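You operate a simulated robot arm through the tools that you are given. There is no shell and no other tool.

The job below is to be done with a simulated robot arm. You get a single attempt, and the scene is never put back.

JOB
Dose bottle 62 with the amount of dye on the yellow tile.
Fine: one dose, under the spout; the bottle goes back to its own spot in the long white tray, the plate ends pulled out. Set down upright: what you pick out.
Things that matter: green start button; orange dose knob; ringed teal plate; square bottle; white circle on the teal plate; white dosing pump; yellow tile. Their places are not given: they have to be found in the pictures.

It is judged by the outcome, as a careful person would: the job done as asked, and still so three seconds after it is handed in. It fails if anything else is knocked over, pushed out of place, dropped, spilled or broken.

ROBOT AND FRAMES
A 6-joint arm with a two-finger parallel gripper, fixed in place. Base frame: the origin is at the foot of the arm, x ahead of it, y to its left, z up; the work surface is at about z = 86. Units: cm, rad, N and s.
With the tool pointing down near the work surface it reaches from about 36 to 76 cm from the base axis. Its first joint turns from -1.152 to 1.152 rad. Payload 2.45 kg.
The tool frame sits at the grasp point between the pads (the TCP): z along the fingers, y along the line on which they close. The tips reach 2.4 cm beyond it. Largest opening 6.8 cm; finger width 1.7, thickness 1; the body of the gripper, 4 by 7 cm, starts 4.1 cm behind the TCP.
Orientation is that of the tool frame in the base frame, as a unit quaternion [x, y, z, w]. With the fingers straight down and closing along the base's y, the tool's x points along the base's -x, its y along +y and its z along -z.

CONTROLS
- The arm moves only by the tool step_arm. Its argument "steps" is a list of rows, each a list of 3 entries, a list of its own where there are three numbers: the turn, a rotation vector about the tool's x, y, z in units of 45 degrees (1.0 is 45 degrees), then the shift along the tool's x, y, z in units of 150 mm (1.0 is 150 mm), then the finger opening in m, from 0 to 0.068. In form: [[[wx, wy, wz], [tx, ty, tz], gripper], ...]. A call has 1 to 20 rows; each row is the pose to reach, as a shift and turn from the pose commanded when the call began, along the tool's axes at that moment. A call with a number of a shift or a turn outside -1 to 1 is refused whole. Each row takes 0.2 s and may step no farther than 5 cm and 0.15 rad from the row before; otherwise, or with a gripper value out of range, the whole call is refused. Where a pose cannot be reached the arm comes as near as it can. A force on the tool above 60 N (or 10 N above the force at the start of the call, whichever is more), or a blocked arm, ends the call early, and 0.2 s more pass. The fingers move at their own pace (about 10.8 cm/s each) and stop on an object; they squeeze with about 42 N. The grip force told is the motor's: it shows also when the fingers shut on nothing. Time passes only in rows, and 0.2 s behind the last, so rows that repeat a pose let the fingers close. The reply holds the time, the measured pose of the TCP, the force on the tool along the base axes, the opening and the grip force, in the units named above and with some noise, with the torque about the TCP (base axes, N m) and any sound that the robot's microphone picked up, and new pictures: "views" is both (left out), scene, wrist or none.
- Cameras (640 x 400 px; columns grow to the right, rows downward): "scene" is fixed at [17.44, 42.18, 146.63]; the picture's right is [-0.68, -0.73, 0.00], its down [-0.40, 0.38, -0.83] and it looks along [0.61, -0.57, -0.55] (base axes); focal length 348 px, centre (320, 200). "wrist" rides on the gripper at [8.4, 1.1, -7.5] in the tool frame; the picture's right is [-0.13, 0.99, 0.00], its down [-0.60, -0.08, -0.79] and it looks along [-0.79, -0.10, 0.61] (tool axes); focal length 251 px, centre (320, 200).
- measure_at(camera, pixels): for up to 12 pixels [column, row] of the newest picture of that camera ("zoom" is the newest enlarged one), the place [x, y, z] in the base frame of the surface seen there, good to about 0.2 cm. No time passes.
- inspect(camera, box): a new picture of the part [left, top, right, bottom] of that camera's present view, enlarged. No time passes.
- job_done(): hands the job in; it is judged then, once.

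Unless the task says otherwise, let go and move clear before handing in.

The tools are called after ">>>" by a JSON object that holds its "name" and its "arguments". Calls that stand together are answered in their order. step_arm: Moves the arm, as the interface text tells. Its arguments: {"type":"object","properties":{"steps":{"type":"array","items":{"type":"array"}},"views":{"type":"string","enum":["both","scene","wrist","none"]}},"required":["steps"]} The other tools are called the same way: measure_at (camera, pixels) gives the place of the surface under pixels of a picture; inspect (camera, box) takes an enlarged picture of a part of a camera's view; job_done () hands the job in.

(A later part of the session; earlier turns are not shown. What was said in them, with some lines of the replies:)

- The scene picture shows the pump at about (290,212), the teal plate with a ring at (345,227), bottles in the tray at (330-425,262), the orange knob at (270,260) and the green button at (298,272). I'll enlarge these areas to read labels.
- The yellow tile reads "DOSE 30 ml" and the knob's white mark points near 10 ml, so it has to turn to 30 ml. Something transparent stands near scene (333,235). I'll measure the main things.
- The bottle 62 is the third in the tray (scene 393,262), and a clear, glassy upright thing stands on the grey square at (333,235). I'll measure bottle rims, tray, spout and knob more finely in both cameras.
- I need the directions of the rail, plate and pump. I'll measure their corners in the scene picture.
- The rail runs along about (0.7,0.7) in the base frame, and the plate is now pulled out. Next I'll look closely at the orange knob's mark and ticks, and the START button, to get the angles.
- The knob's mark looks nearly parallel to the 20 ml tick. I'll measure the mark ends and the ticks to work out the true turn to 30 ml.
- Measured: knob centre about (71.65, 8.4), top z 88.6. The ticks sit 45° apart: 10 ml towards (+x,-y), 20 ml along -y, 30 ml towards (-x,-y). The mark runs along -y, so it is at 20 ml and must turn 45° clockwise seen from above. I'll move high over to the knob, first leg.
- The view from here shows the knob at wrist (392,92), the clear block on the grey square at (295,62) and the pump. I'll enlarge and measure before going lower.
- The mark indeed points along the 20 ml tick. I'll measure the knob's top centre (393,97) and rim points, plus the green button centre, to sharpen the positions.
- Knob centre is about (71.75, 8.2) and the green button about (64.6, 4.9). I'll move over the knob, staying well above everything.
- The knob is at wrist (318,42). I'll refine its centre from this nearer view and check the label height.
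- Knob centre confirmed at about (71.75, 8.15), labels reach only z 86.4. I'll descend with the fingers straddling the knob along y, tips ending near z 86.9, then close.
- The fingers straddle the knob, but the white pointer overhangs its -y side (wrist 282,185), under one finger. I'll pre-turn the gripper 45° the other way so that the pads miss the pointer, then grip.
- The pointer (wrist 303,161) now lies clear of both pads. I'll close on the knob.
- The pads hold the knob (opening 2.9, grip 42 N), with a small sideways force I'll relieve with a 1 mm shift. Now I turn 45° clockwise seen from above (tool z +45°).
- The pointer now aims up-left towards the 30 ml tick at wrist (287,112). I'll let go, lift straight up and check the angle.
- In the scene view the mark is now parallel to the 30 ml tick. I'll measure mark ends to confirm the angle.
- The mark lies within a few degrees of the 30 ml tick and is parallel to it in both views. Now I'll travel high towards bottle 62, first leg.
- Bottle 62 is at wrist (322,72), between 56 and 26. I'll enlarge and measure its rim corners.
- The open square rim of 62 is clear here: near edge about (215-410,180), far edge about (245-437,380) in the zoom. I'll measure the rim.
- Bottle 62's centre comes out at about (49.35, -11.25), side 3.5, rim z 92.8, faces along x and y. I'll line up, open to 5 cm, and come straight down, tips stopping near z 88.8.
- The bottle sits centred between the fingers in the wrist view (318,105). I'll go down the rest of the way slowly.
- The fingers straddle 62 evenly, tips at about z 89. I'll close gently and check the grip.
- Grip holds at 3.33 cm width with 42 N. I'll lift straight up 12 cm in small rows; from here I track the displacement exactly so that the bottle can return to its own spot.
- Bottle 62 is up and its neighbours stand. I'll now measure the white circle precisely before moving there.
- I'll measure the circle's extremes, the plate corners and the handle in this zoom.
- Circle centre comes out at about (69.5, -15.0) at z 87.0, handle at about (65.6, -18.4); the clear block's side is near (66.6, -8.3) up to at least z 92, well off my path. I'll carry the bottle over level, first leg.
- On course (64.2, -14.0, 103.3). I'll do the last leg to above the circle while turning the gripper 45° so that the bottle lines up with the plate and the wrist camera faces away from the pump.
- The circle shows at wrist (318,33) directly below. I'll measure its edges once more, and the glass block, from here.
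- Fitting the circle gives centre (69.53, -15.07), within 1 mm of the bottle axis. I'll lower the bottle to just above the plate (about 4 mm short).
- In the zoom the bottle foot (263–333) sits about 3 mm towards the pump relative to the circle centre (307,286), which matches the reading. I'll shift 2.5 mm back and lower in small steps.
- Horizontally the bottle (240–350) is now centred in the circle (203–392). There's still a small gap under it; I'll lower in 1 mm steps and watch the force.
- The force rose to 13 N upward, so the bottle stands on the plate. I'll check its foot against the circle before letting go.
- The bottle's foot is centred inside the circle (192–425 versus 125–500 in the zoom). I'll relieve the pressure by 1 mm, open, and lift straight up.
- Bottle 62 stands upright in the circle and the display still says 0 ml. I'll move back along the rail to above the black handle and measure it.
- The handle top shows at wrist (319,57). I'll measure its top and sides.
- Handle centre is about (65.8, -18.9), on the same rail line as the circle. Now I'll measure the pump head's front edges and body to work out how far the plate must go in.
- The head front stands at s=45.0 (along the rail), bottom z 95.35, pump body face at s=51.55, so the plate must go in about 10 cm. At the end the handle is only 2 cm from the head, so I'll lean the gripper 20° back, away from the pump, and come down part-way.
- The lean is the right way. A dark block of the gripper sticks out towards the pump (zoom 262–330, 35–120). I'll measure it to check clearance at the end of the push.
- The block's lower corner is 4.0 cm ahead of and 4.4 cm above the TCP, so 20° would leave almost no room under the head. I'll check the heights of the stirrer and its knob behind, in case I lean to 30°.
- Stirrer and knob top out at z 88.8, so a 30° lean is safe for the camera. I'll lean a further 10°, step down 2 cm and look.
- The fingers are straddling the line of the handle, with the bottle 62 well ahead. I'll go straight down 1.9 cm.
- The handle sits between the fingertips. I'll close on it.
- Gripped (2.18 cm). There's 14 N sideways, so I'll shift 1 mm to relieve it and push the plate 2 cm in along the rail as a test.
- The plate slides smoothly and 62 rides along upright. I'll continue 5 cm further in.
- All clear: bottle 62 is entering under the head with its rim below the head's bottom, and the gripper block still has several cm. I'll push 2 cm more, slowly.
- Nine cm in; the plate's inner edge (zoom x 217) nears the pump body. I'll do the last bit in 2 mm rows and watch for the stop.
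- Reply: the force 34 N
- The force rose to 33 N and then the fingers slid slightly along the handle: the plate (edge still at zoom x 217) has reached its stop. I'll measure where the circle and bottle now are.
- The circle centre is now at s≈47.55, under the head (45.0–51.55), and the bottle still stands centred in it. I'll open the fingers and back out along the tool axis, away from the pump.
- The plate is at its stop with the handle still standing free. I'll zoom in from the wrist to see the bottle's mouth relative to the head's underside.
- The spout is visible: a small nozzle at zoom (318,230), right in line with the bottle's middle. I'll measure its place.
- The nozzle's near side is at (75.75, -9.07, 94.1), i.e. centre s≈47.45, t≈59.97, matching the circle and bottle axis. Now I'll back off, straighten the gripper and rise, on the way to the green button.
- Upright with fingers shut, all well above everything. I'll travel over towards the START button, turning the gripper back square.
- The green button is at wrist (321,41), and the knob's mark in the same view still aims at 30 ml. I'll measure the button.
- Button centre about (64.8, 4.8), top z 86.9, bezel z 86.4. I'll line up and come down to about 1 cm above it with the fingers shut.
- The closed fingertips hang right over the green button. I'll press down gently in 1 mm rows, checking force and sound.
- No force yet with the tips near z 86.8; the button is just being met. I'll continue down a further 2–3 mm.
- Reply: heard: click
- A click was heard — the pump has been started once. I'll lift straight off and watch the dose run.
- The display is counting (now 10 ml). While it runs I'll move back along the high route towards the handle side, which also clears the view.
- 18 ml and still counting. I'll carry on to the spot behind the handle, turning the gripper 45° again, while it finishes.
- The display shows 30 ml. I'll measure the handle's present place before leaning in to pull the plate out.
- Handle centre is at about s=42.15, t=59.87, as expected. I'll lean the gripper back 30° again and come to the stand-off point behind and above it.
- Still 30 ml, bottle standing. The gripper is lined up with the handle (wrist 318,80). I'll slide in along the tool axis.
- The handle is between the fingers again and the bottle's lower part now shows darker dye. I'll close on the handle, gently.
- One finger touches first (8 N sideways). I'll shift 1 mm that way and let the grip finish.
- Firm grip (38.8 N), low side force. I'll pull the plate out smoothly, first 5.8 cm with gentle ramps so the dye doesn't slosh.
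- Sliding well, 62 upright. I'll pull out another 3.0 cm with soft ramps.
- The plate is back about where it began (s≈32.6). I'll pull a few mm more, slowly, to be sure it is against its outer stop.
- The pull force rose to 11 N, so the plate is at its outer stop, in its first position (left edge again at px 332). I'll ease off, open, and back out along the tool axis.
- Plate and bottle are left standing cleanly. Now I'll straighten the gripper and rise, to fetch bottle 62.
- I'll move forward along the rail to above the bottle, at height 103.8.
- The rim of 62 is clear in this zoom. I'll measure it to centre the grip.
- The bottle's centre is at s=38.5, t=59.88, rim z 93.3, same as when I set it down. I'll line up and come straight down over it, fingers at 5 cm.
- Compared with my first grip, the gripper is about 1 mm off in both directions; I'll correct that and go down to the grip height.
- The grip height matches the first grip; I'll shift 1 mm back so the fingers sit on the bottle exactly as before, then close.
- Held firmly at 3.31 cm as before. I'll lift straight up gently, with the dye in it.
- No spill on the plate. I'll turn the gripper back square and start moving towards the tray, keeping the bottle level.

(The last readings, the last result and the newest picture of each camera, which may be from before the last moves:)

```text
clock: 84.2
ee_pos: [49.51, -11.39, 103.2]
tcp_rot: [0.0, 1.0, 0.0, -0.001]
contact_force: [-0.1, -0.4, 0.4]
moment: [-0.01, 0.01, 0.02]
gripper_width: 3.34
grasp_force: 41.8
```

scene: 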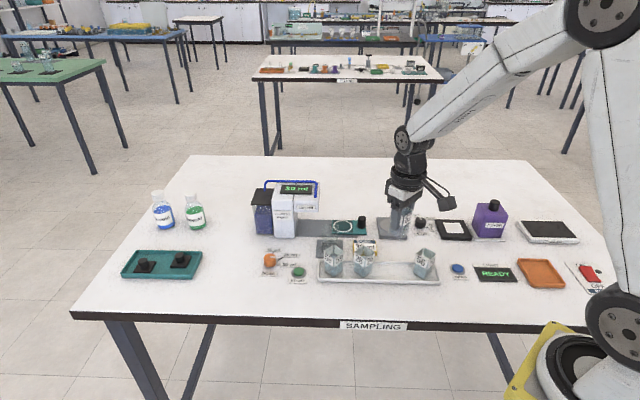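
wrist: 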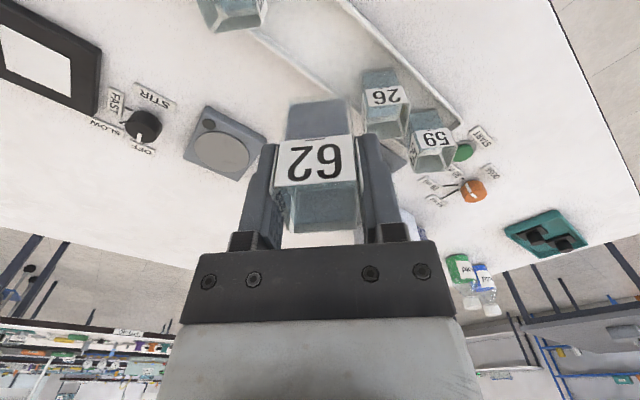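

The view nearly matches the one from the first lift (26 at (388,96), 59 at (434,137)), with about 1 mm of offset, which I'll correct. I'll lower to about 6 mm above the tray floor.

>>> {"name": "step_arm", "arguments": {"steps": [[[0, 0, 0], [0.006, 0.008, 0.03], 0.03], [[0, 0, 0], [0.006, 0.008, 0.1], 0.03], [[0, 0, 0], [0.006, 0.008, 0.2], 0.03], [[0, 0, 0], [0.006, 0.008, 0.32], 0.03], [[0, 0, 0], [0.006, 0.008, 0.44], 0.03], [[0, 0, 0], [0.006, 0.008, 0.55], 0.03], [[0, 0, 0], [0.006, 0.008, 0.64], 0.03], [[0, 0, 0], [0.006, 0.008, 0.71], 0.03], [[0, 0, 0], [0.006, 0.008, 0.75], 0.03], [[0, 0, 0], [0.006, 0.008, 0.755], 0.03], [[0, 0, 0], [0.006, 0.008, 0.755], 0.03]], "views": "both"}}

>>> {"name": "inspect", "arguments": {"camera": "scene", "box": [340, 230, 450, 295]}}

```text
clock: 86.6
ee_pos: [49.25, -11.4, 91.87]
tcp_rot: [0.0, 1.0, 0.0, 0.0]
contact_force: [-0.3, -0.7, -0.4]
moment: [0.02, -0.01, 0.01]
gripper_width: 3.34
grasp_force: 42.1
```

scene: 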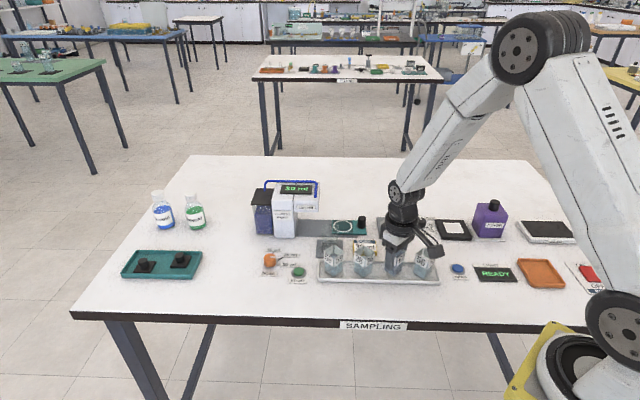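
wrist: 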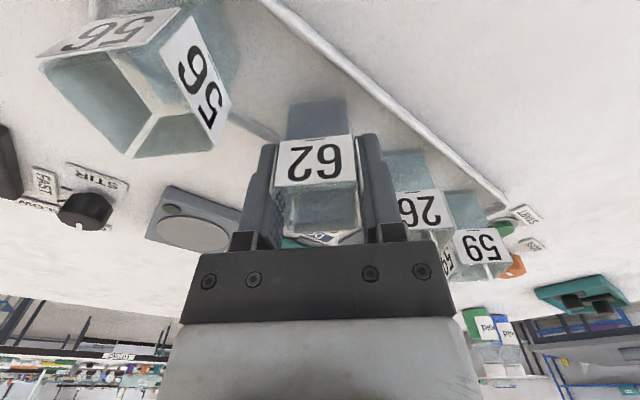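

```text
5.82 times, centred on (395, 262) of scene
```

zoom: 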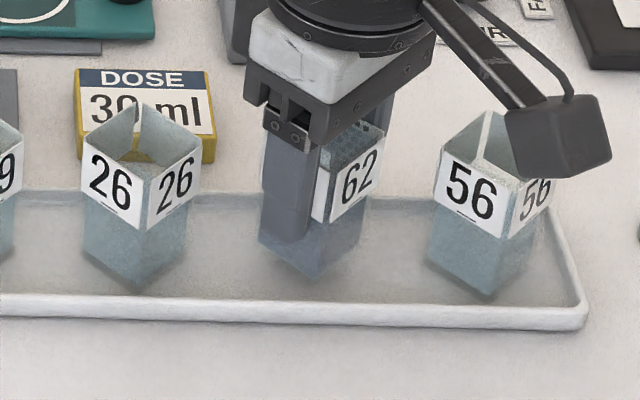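

It's directly above its gap in the tray, about 6 mm up (right label corner (383,137) versus (381,150) originally). I'll lower in small steps and feel for the floor.

>>> {"name": "step_arm", "arguments": {"steps": [[[0, 0, 0], [0, 0, 0.01], 0.03], [[0, 0, 0], [0, 0, 0.02], 0.03], [[0, 0, 0], [0, 0, 0.027], 0.03], [[0, 0, 0], [0, 0, 0.027], 0.03]], "views": "scene"}}

>>> {"name": "inspect", "arguments": {"camera": "scene", "box": [340, 230, 450, 295]}}

```text
clock: 87.6
ee_pos: [49.27, -11.22, 91.61]
tcp_rot: [0.001, 1.0, 0.0, 0.0]
contact_force: [-0.4, 0.2, -0.1]
moment: [0.03, -0.03, -0.01]
gripper_width: 3.31
grasp_force: 42.0
```

scene: 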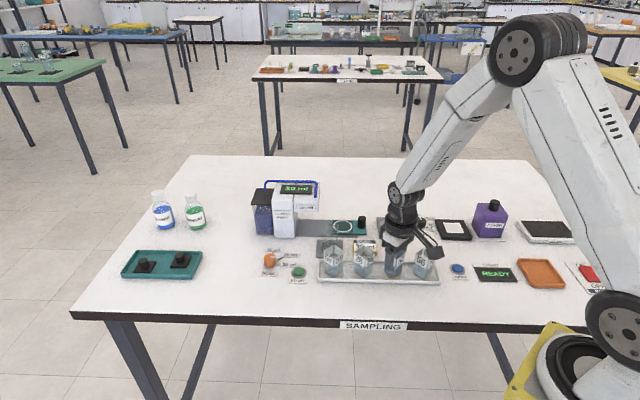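

```text
5.82 times, centred on (395, 262) of scene
```

zoom: 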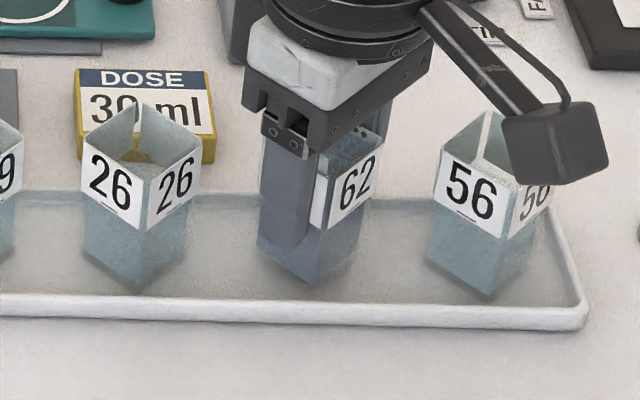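

Still about 2–3 mm above the floor, no force. I'll continue in 1 mm steps.

>>> {"name": "step_arm", "arguments": {"steps": [[[0, 0, 0], [0, 0, 0.007], 0.03], [[0, 0, 0], [0, 0, 0.007], 0.03]], "views": "none"}}

>>> {"name": "step_arm", "arguments": {"steps": [[[0, 0, 0], [0, 0, 0.006], 0.03], [[0, 0, 0], [0, 0, 0.006], 0.03]], "views": "scene"}}

>>> {"name": "inspect", "arguments": {"camera": "scene", "box": [340, 230, 450, 295]}}

```text
clock: 88.2
ee_pos: [49.29, -11.22, 91.51]
tcp_rot: [0.0, 1.0, 0.0, 0.0]
contact_force: [0.4, 0.3, 0.2]
moment: [-0.01, 0.01, -0.02]
gripper_width: 3.31
grasp_force: 42.2
```

```text
clock: 88.8
ee_pos: [49.19, -11.42, 91.4]
tcp_rot: [-0.001, 1.0, 0.0, -0.002]
contact_force: [-0.3, 0.0, 0.2]
moment: [0.0, 0.02, 0.01]
gripper_width: 3.33
grasp_force: 41.7
```

scene: 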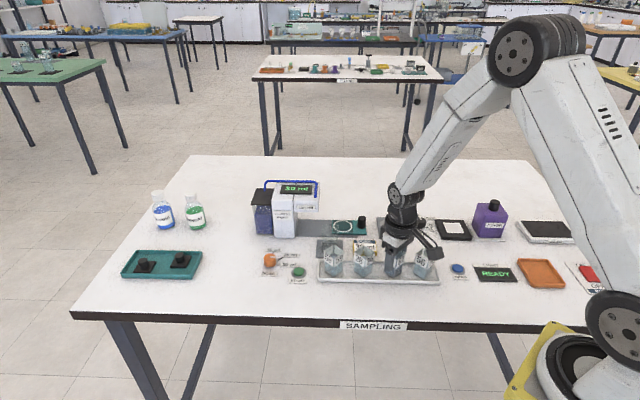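

```text
5.82 times, centred on (395, 262) of scene
```

zoom: 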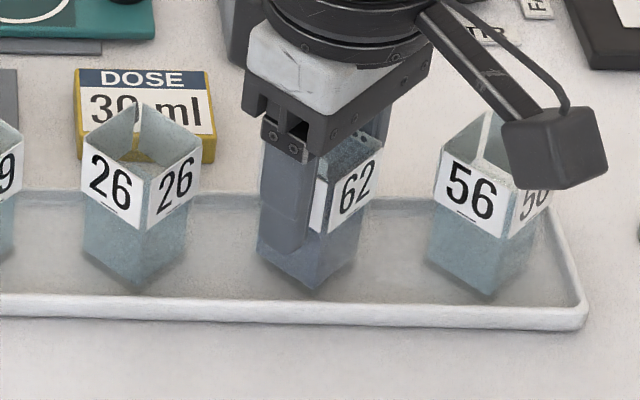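

Very close now: corner at (313,290) against about (317,292) before. Another 1 mm or so down, watching the force.

>>> {"name": "step_arm", "arguments": {"steps": [[[0, 0, 0], [0, 0, 0.006], 0.03], [[0, 0, 0], [0, 0, 0.006], 0.03]], "views": "none"}}

>>> {"name": "step_arm", "arguments": {"steps": [[[0, 0, 0], [0, 0, 0.004], 0.03], [[0, 0, 0], [0, 0, 0.004], 0.03]], "views": "wrist"}}

```text
clock: 89.4
ee_pos: [49.37, -11.27, 91.33]
tcp_rot: [0.0, 1.0, 0.0, 0.0]
contact_force: [-0.8, -0.5, 0.0]
moment: [0.03, -0.01, 0.02]
gripper_width: 3.31
grasp_force: 41.9
```

```text
clock: 90.0
ee_pos: [49.27, -11.29, 91.38]
tcp_rot: [0.0, 1.0, 0.001, 0.0]
contact_force: [0.5, -0.7, -0.1]
moment: [-0.01, -0.03, -0.03]
gripper_width: 3.32
grasp_force: 41.9
```

wrist: 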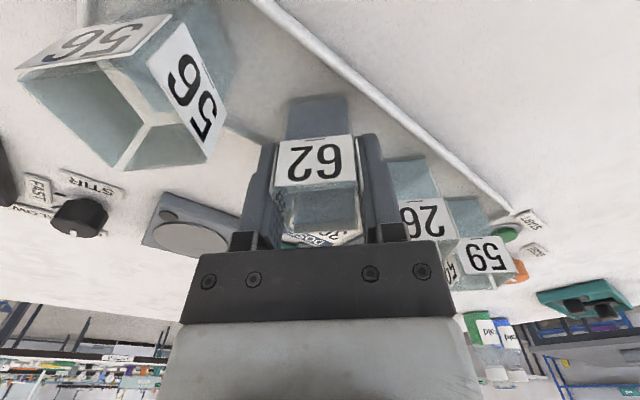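

The wrist view is practically the same as at the first grip. No contact yet, so I'll take further half-millimetre steps.

>>> {"name": "step_arm", "arguments": {"steps": [[[0, 0, 0], [0, 0, 0.005], 0.03], [[0, 0, 0], [0, 0, 0.005], 0.03]], "views": "none"}}

>>> {"name": "step_arm", "arguments": {"steps": [[[0, 0, 0], [0, 0, 0.005], 0.03], [[0, 0, 0], [0, 0, 0.005], 0.03]], "views": "none"}}

```text
clock: 90.6
ee_pos: [49.17, -11.22, 91.23]
tcp_rot: [0.0, 1.0, 0.0, 0.0]
contact_force: [-5.4, 2.9, 17.3]
moment: [0.13, 0.23, 0.0]
gripper_width: 3.3
grasp_force: 42.1
```

```text
clock: 91.2
ee_pos: [49.31, -11.18, 91.2]
tcp_rot: [0.0, 1.0, -0.001, 0.0]
contact_force: [-7.2, 4.6, 34.4]
moment: [0.19, 0.33, -0.01]
gripper_width: 3.31
grasp_force: 42.1
```

Contact: the bottle stands on the tray floor (17 then 34 N). I'll ease up 1 mm, open gradually, and rise straight up.

>>> {"name": "step_arm", "arguments": {"steps": [[[0, 0, 0], [0, 0, -0.008], 0.03], [[0, 0, 0], [0, 0, -0.008], 0.03], [[0, 0, 0], [0, 0, -0.008], 0.036], [[0, 0, 0], [0, 0, -0.008], 0.042], [[0, 0, 0], [0, 0, -0.008], 0.05], [[0, 0, 0], [0, 0, -0.008], 0.05]], "views": "both"}}

>>> {"name": "inspect", "arguments": {"camera": "scene", "box": [340, 230, 450, 295]}}

```text
clock: 92.6
ee_pos: [49.26, -11.29, 91.24]
tcp_rot: [0.001, 1.0, 0.0, 0.0]
contact_force: [0.7, -0.9, -0.2]
moment: [0.02, -0.02, -0.01]
gripper_width: 5.0
grasp_force: 0.0
```

scene: 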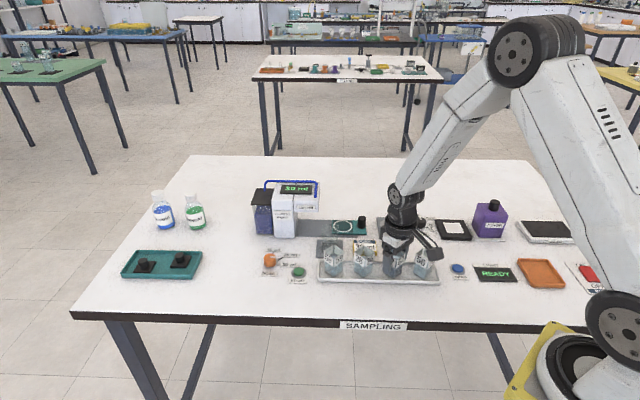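
wrist: 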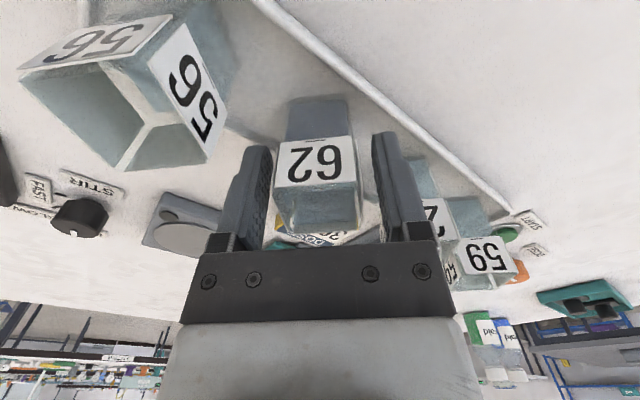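

```text
5.82 times, centred on (395, 262) of scene
```

zoom: 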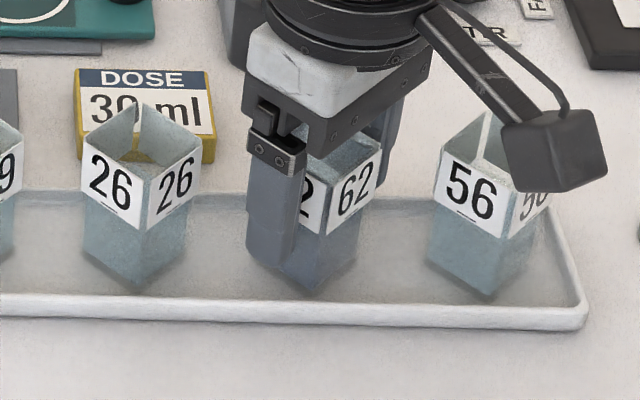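

The bottle stands free in the tray between the open fingers, right label corner at (381,150) as it was at the start. I'll rise straight up, well clear.

>>> {"name": "step_arm", "arguments": {"steps": [[[0, 0, 0], [0, 0, -0.04], 0.05], [[0, 0, 0], [0, 0, -0.14], 0.05], [[0, 0, 0], [0, 0, -0.3], 0.05], [[0, 0, 0], [0, 0, -0.55], 0.05], [[0, 0, 0], [0, 0, -0.8], 0.05], [[0, 0, 0], [0, 0, -1.0], 0.05], [[0, 0, 0], [0, 0, -1.0], 0.05]], "views": "none"}}

>>> {"name": "step_arm", "arguments": {"steps": [[[0, 0, 0], [0.15, 0, -0.2], 0.05], [[0, 0, 0], [0.3, 0, -0.4], 0.05], [[0, 0, 0], [0.45, 0, -0.6], 0.05], [[0, 0, 0], [0.5, 0, -0.7], 0.05], [[0, 0, 0], [0.5, 0, -0.7], 0.05]], "views": "both"}}

>>> {"name": "inspect", "arguments": {"camera": "scene", "box": [240, 170, 450, 295]}}

>>> {"name": "inspect", "arguments": {"camera": "scene", "box": [340, 230, 450, 295]}}

```text
clock: 94.2
ee_pos: [49.28, -11.28, 106.48]
tcp_rot: [0.0, 1.0, 0.0, -0.001]
contact_force: [-0.3, -0.2, -0.7]
moment: [0.03, -0.03, -0.03]
gripper_width: 5.0
grasp_force: 0.0
```

```text
clock: 95.4
ee_pos: [41.78, -11.19, 116.71]
tcp_rot: [0.0, 1.0, 0.0, 0.001]
contact_force: [-0.4, -0.7, -0.4]
moment: [0.04, -0.01, -0.02]
gripper_width: 4.98
grasp_force: 0.1
```

scene: 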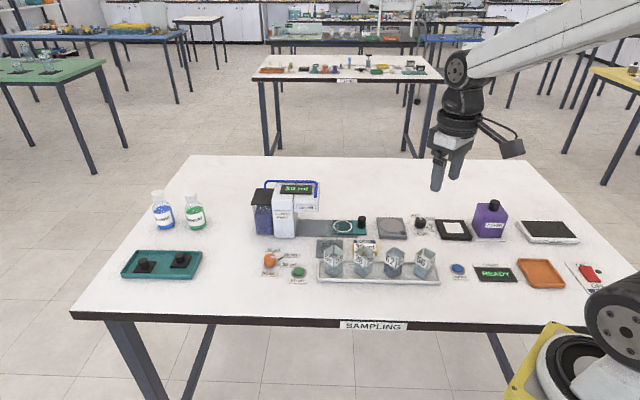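
wrist: 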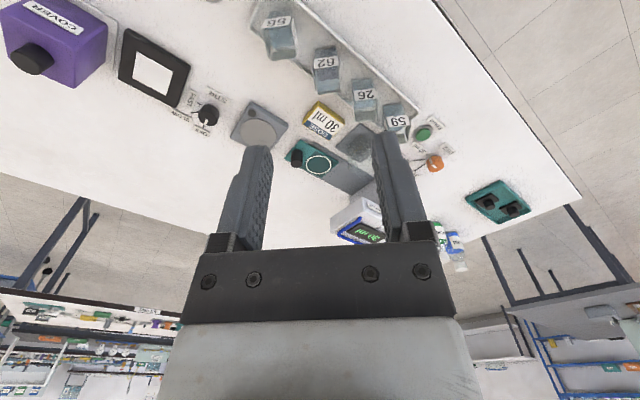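

```text
3.05 times, centred on (345, 232) of scene
```

zoom: 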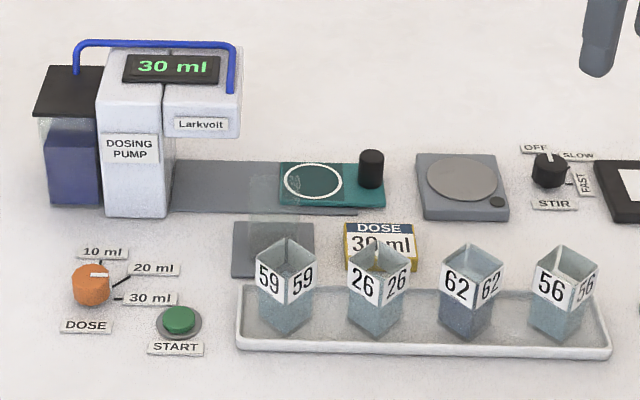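

```text
5.82 times, centred on (395, 262) of scene
```

zoom: 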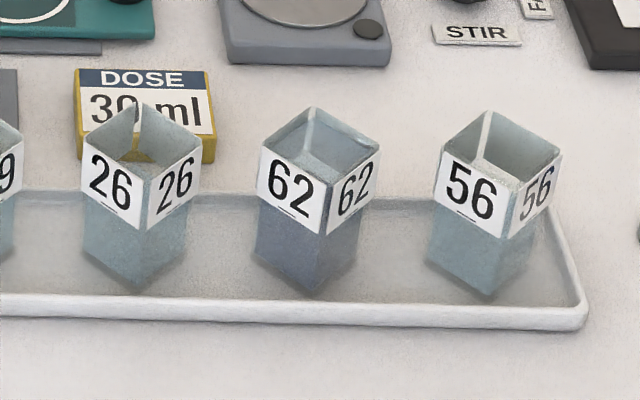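

Bottle 62 stands upright in its own spot with the same pixels as at the start (corners (262,148), (381,150)). It holds the dye, the display reads 30 ml, the plate is pulled out, everything else is unmoved and the arm is clear. I'll hand the job in.

>>> {"name": "job_done", "arguments": {}}

```text
The job is handed in.
```

Bottle 62 has its 30 ml dose and stands upright back in its own spot in the long white tray. The job is handed in.

- **Dose:** the yellow tile read 30 ml, so I turned the orange knob from 20 ml to 30 ml. I pressed the green button once, with the bottle under the spout. The pump counted up to 30 ml and stopped there.
- **Plate:** the ringed teal plate is pulled back out against its outer stop, where it started.
- **Everything else:** the last pictures show the other bottles and the rest of the bench unmoved and no spill. The arm is clear of the table.

The dose knob is still set to 30 ml; I did not turn it back.
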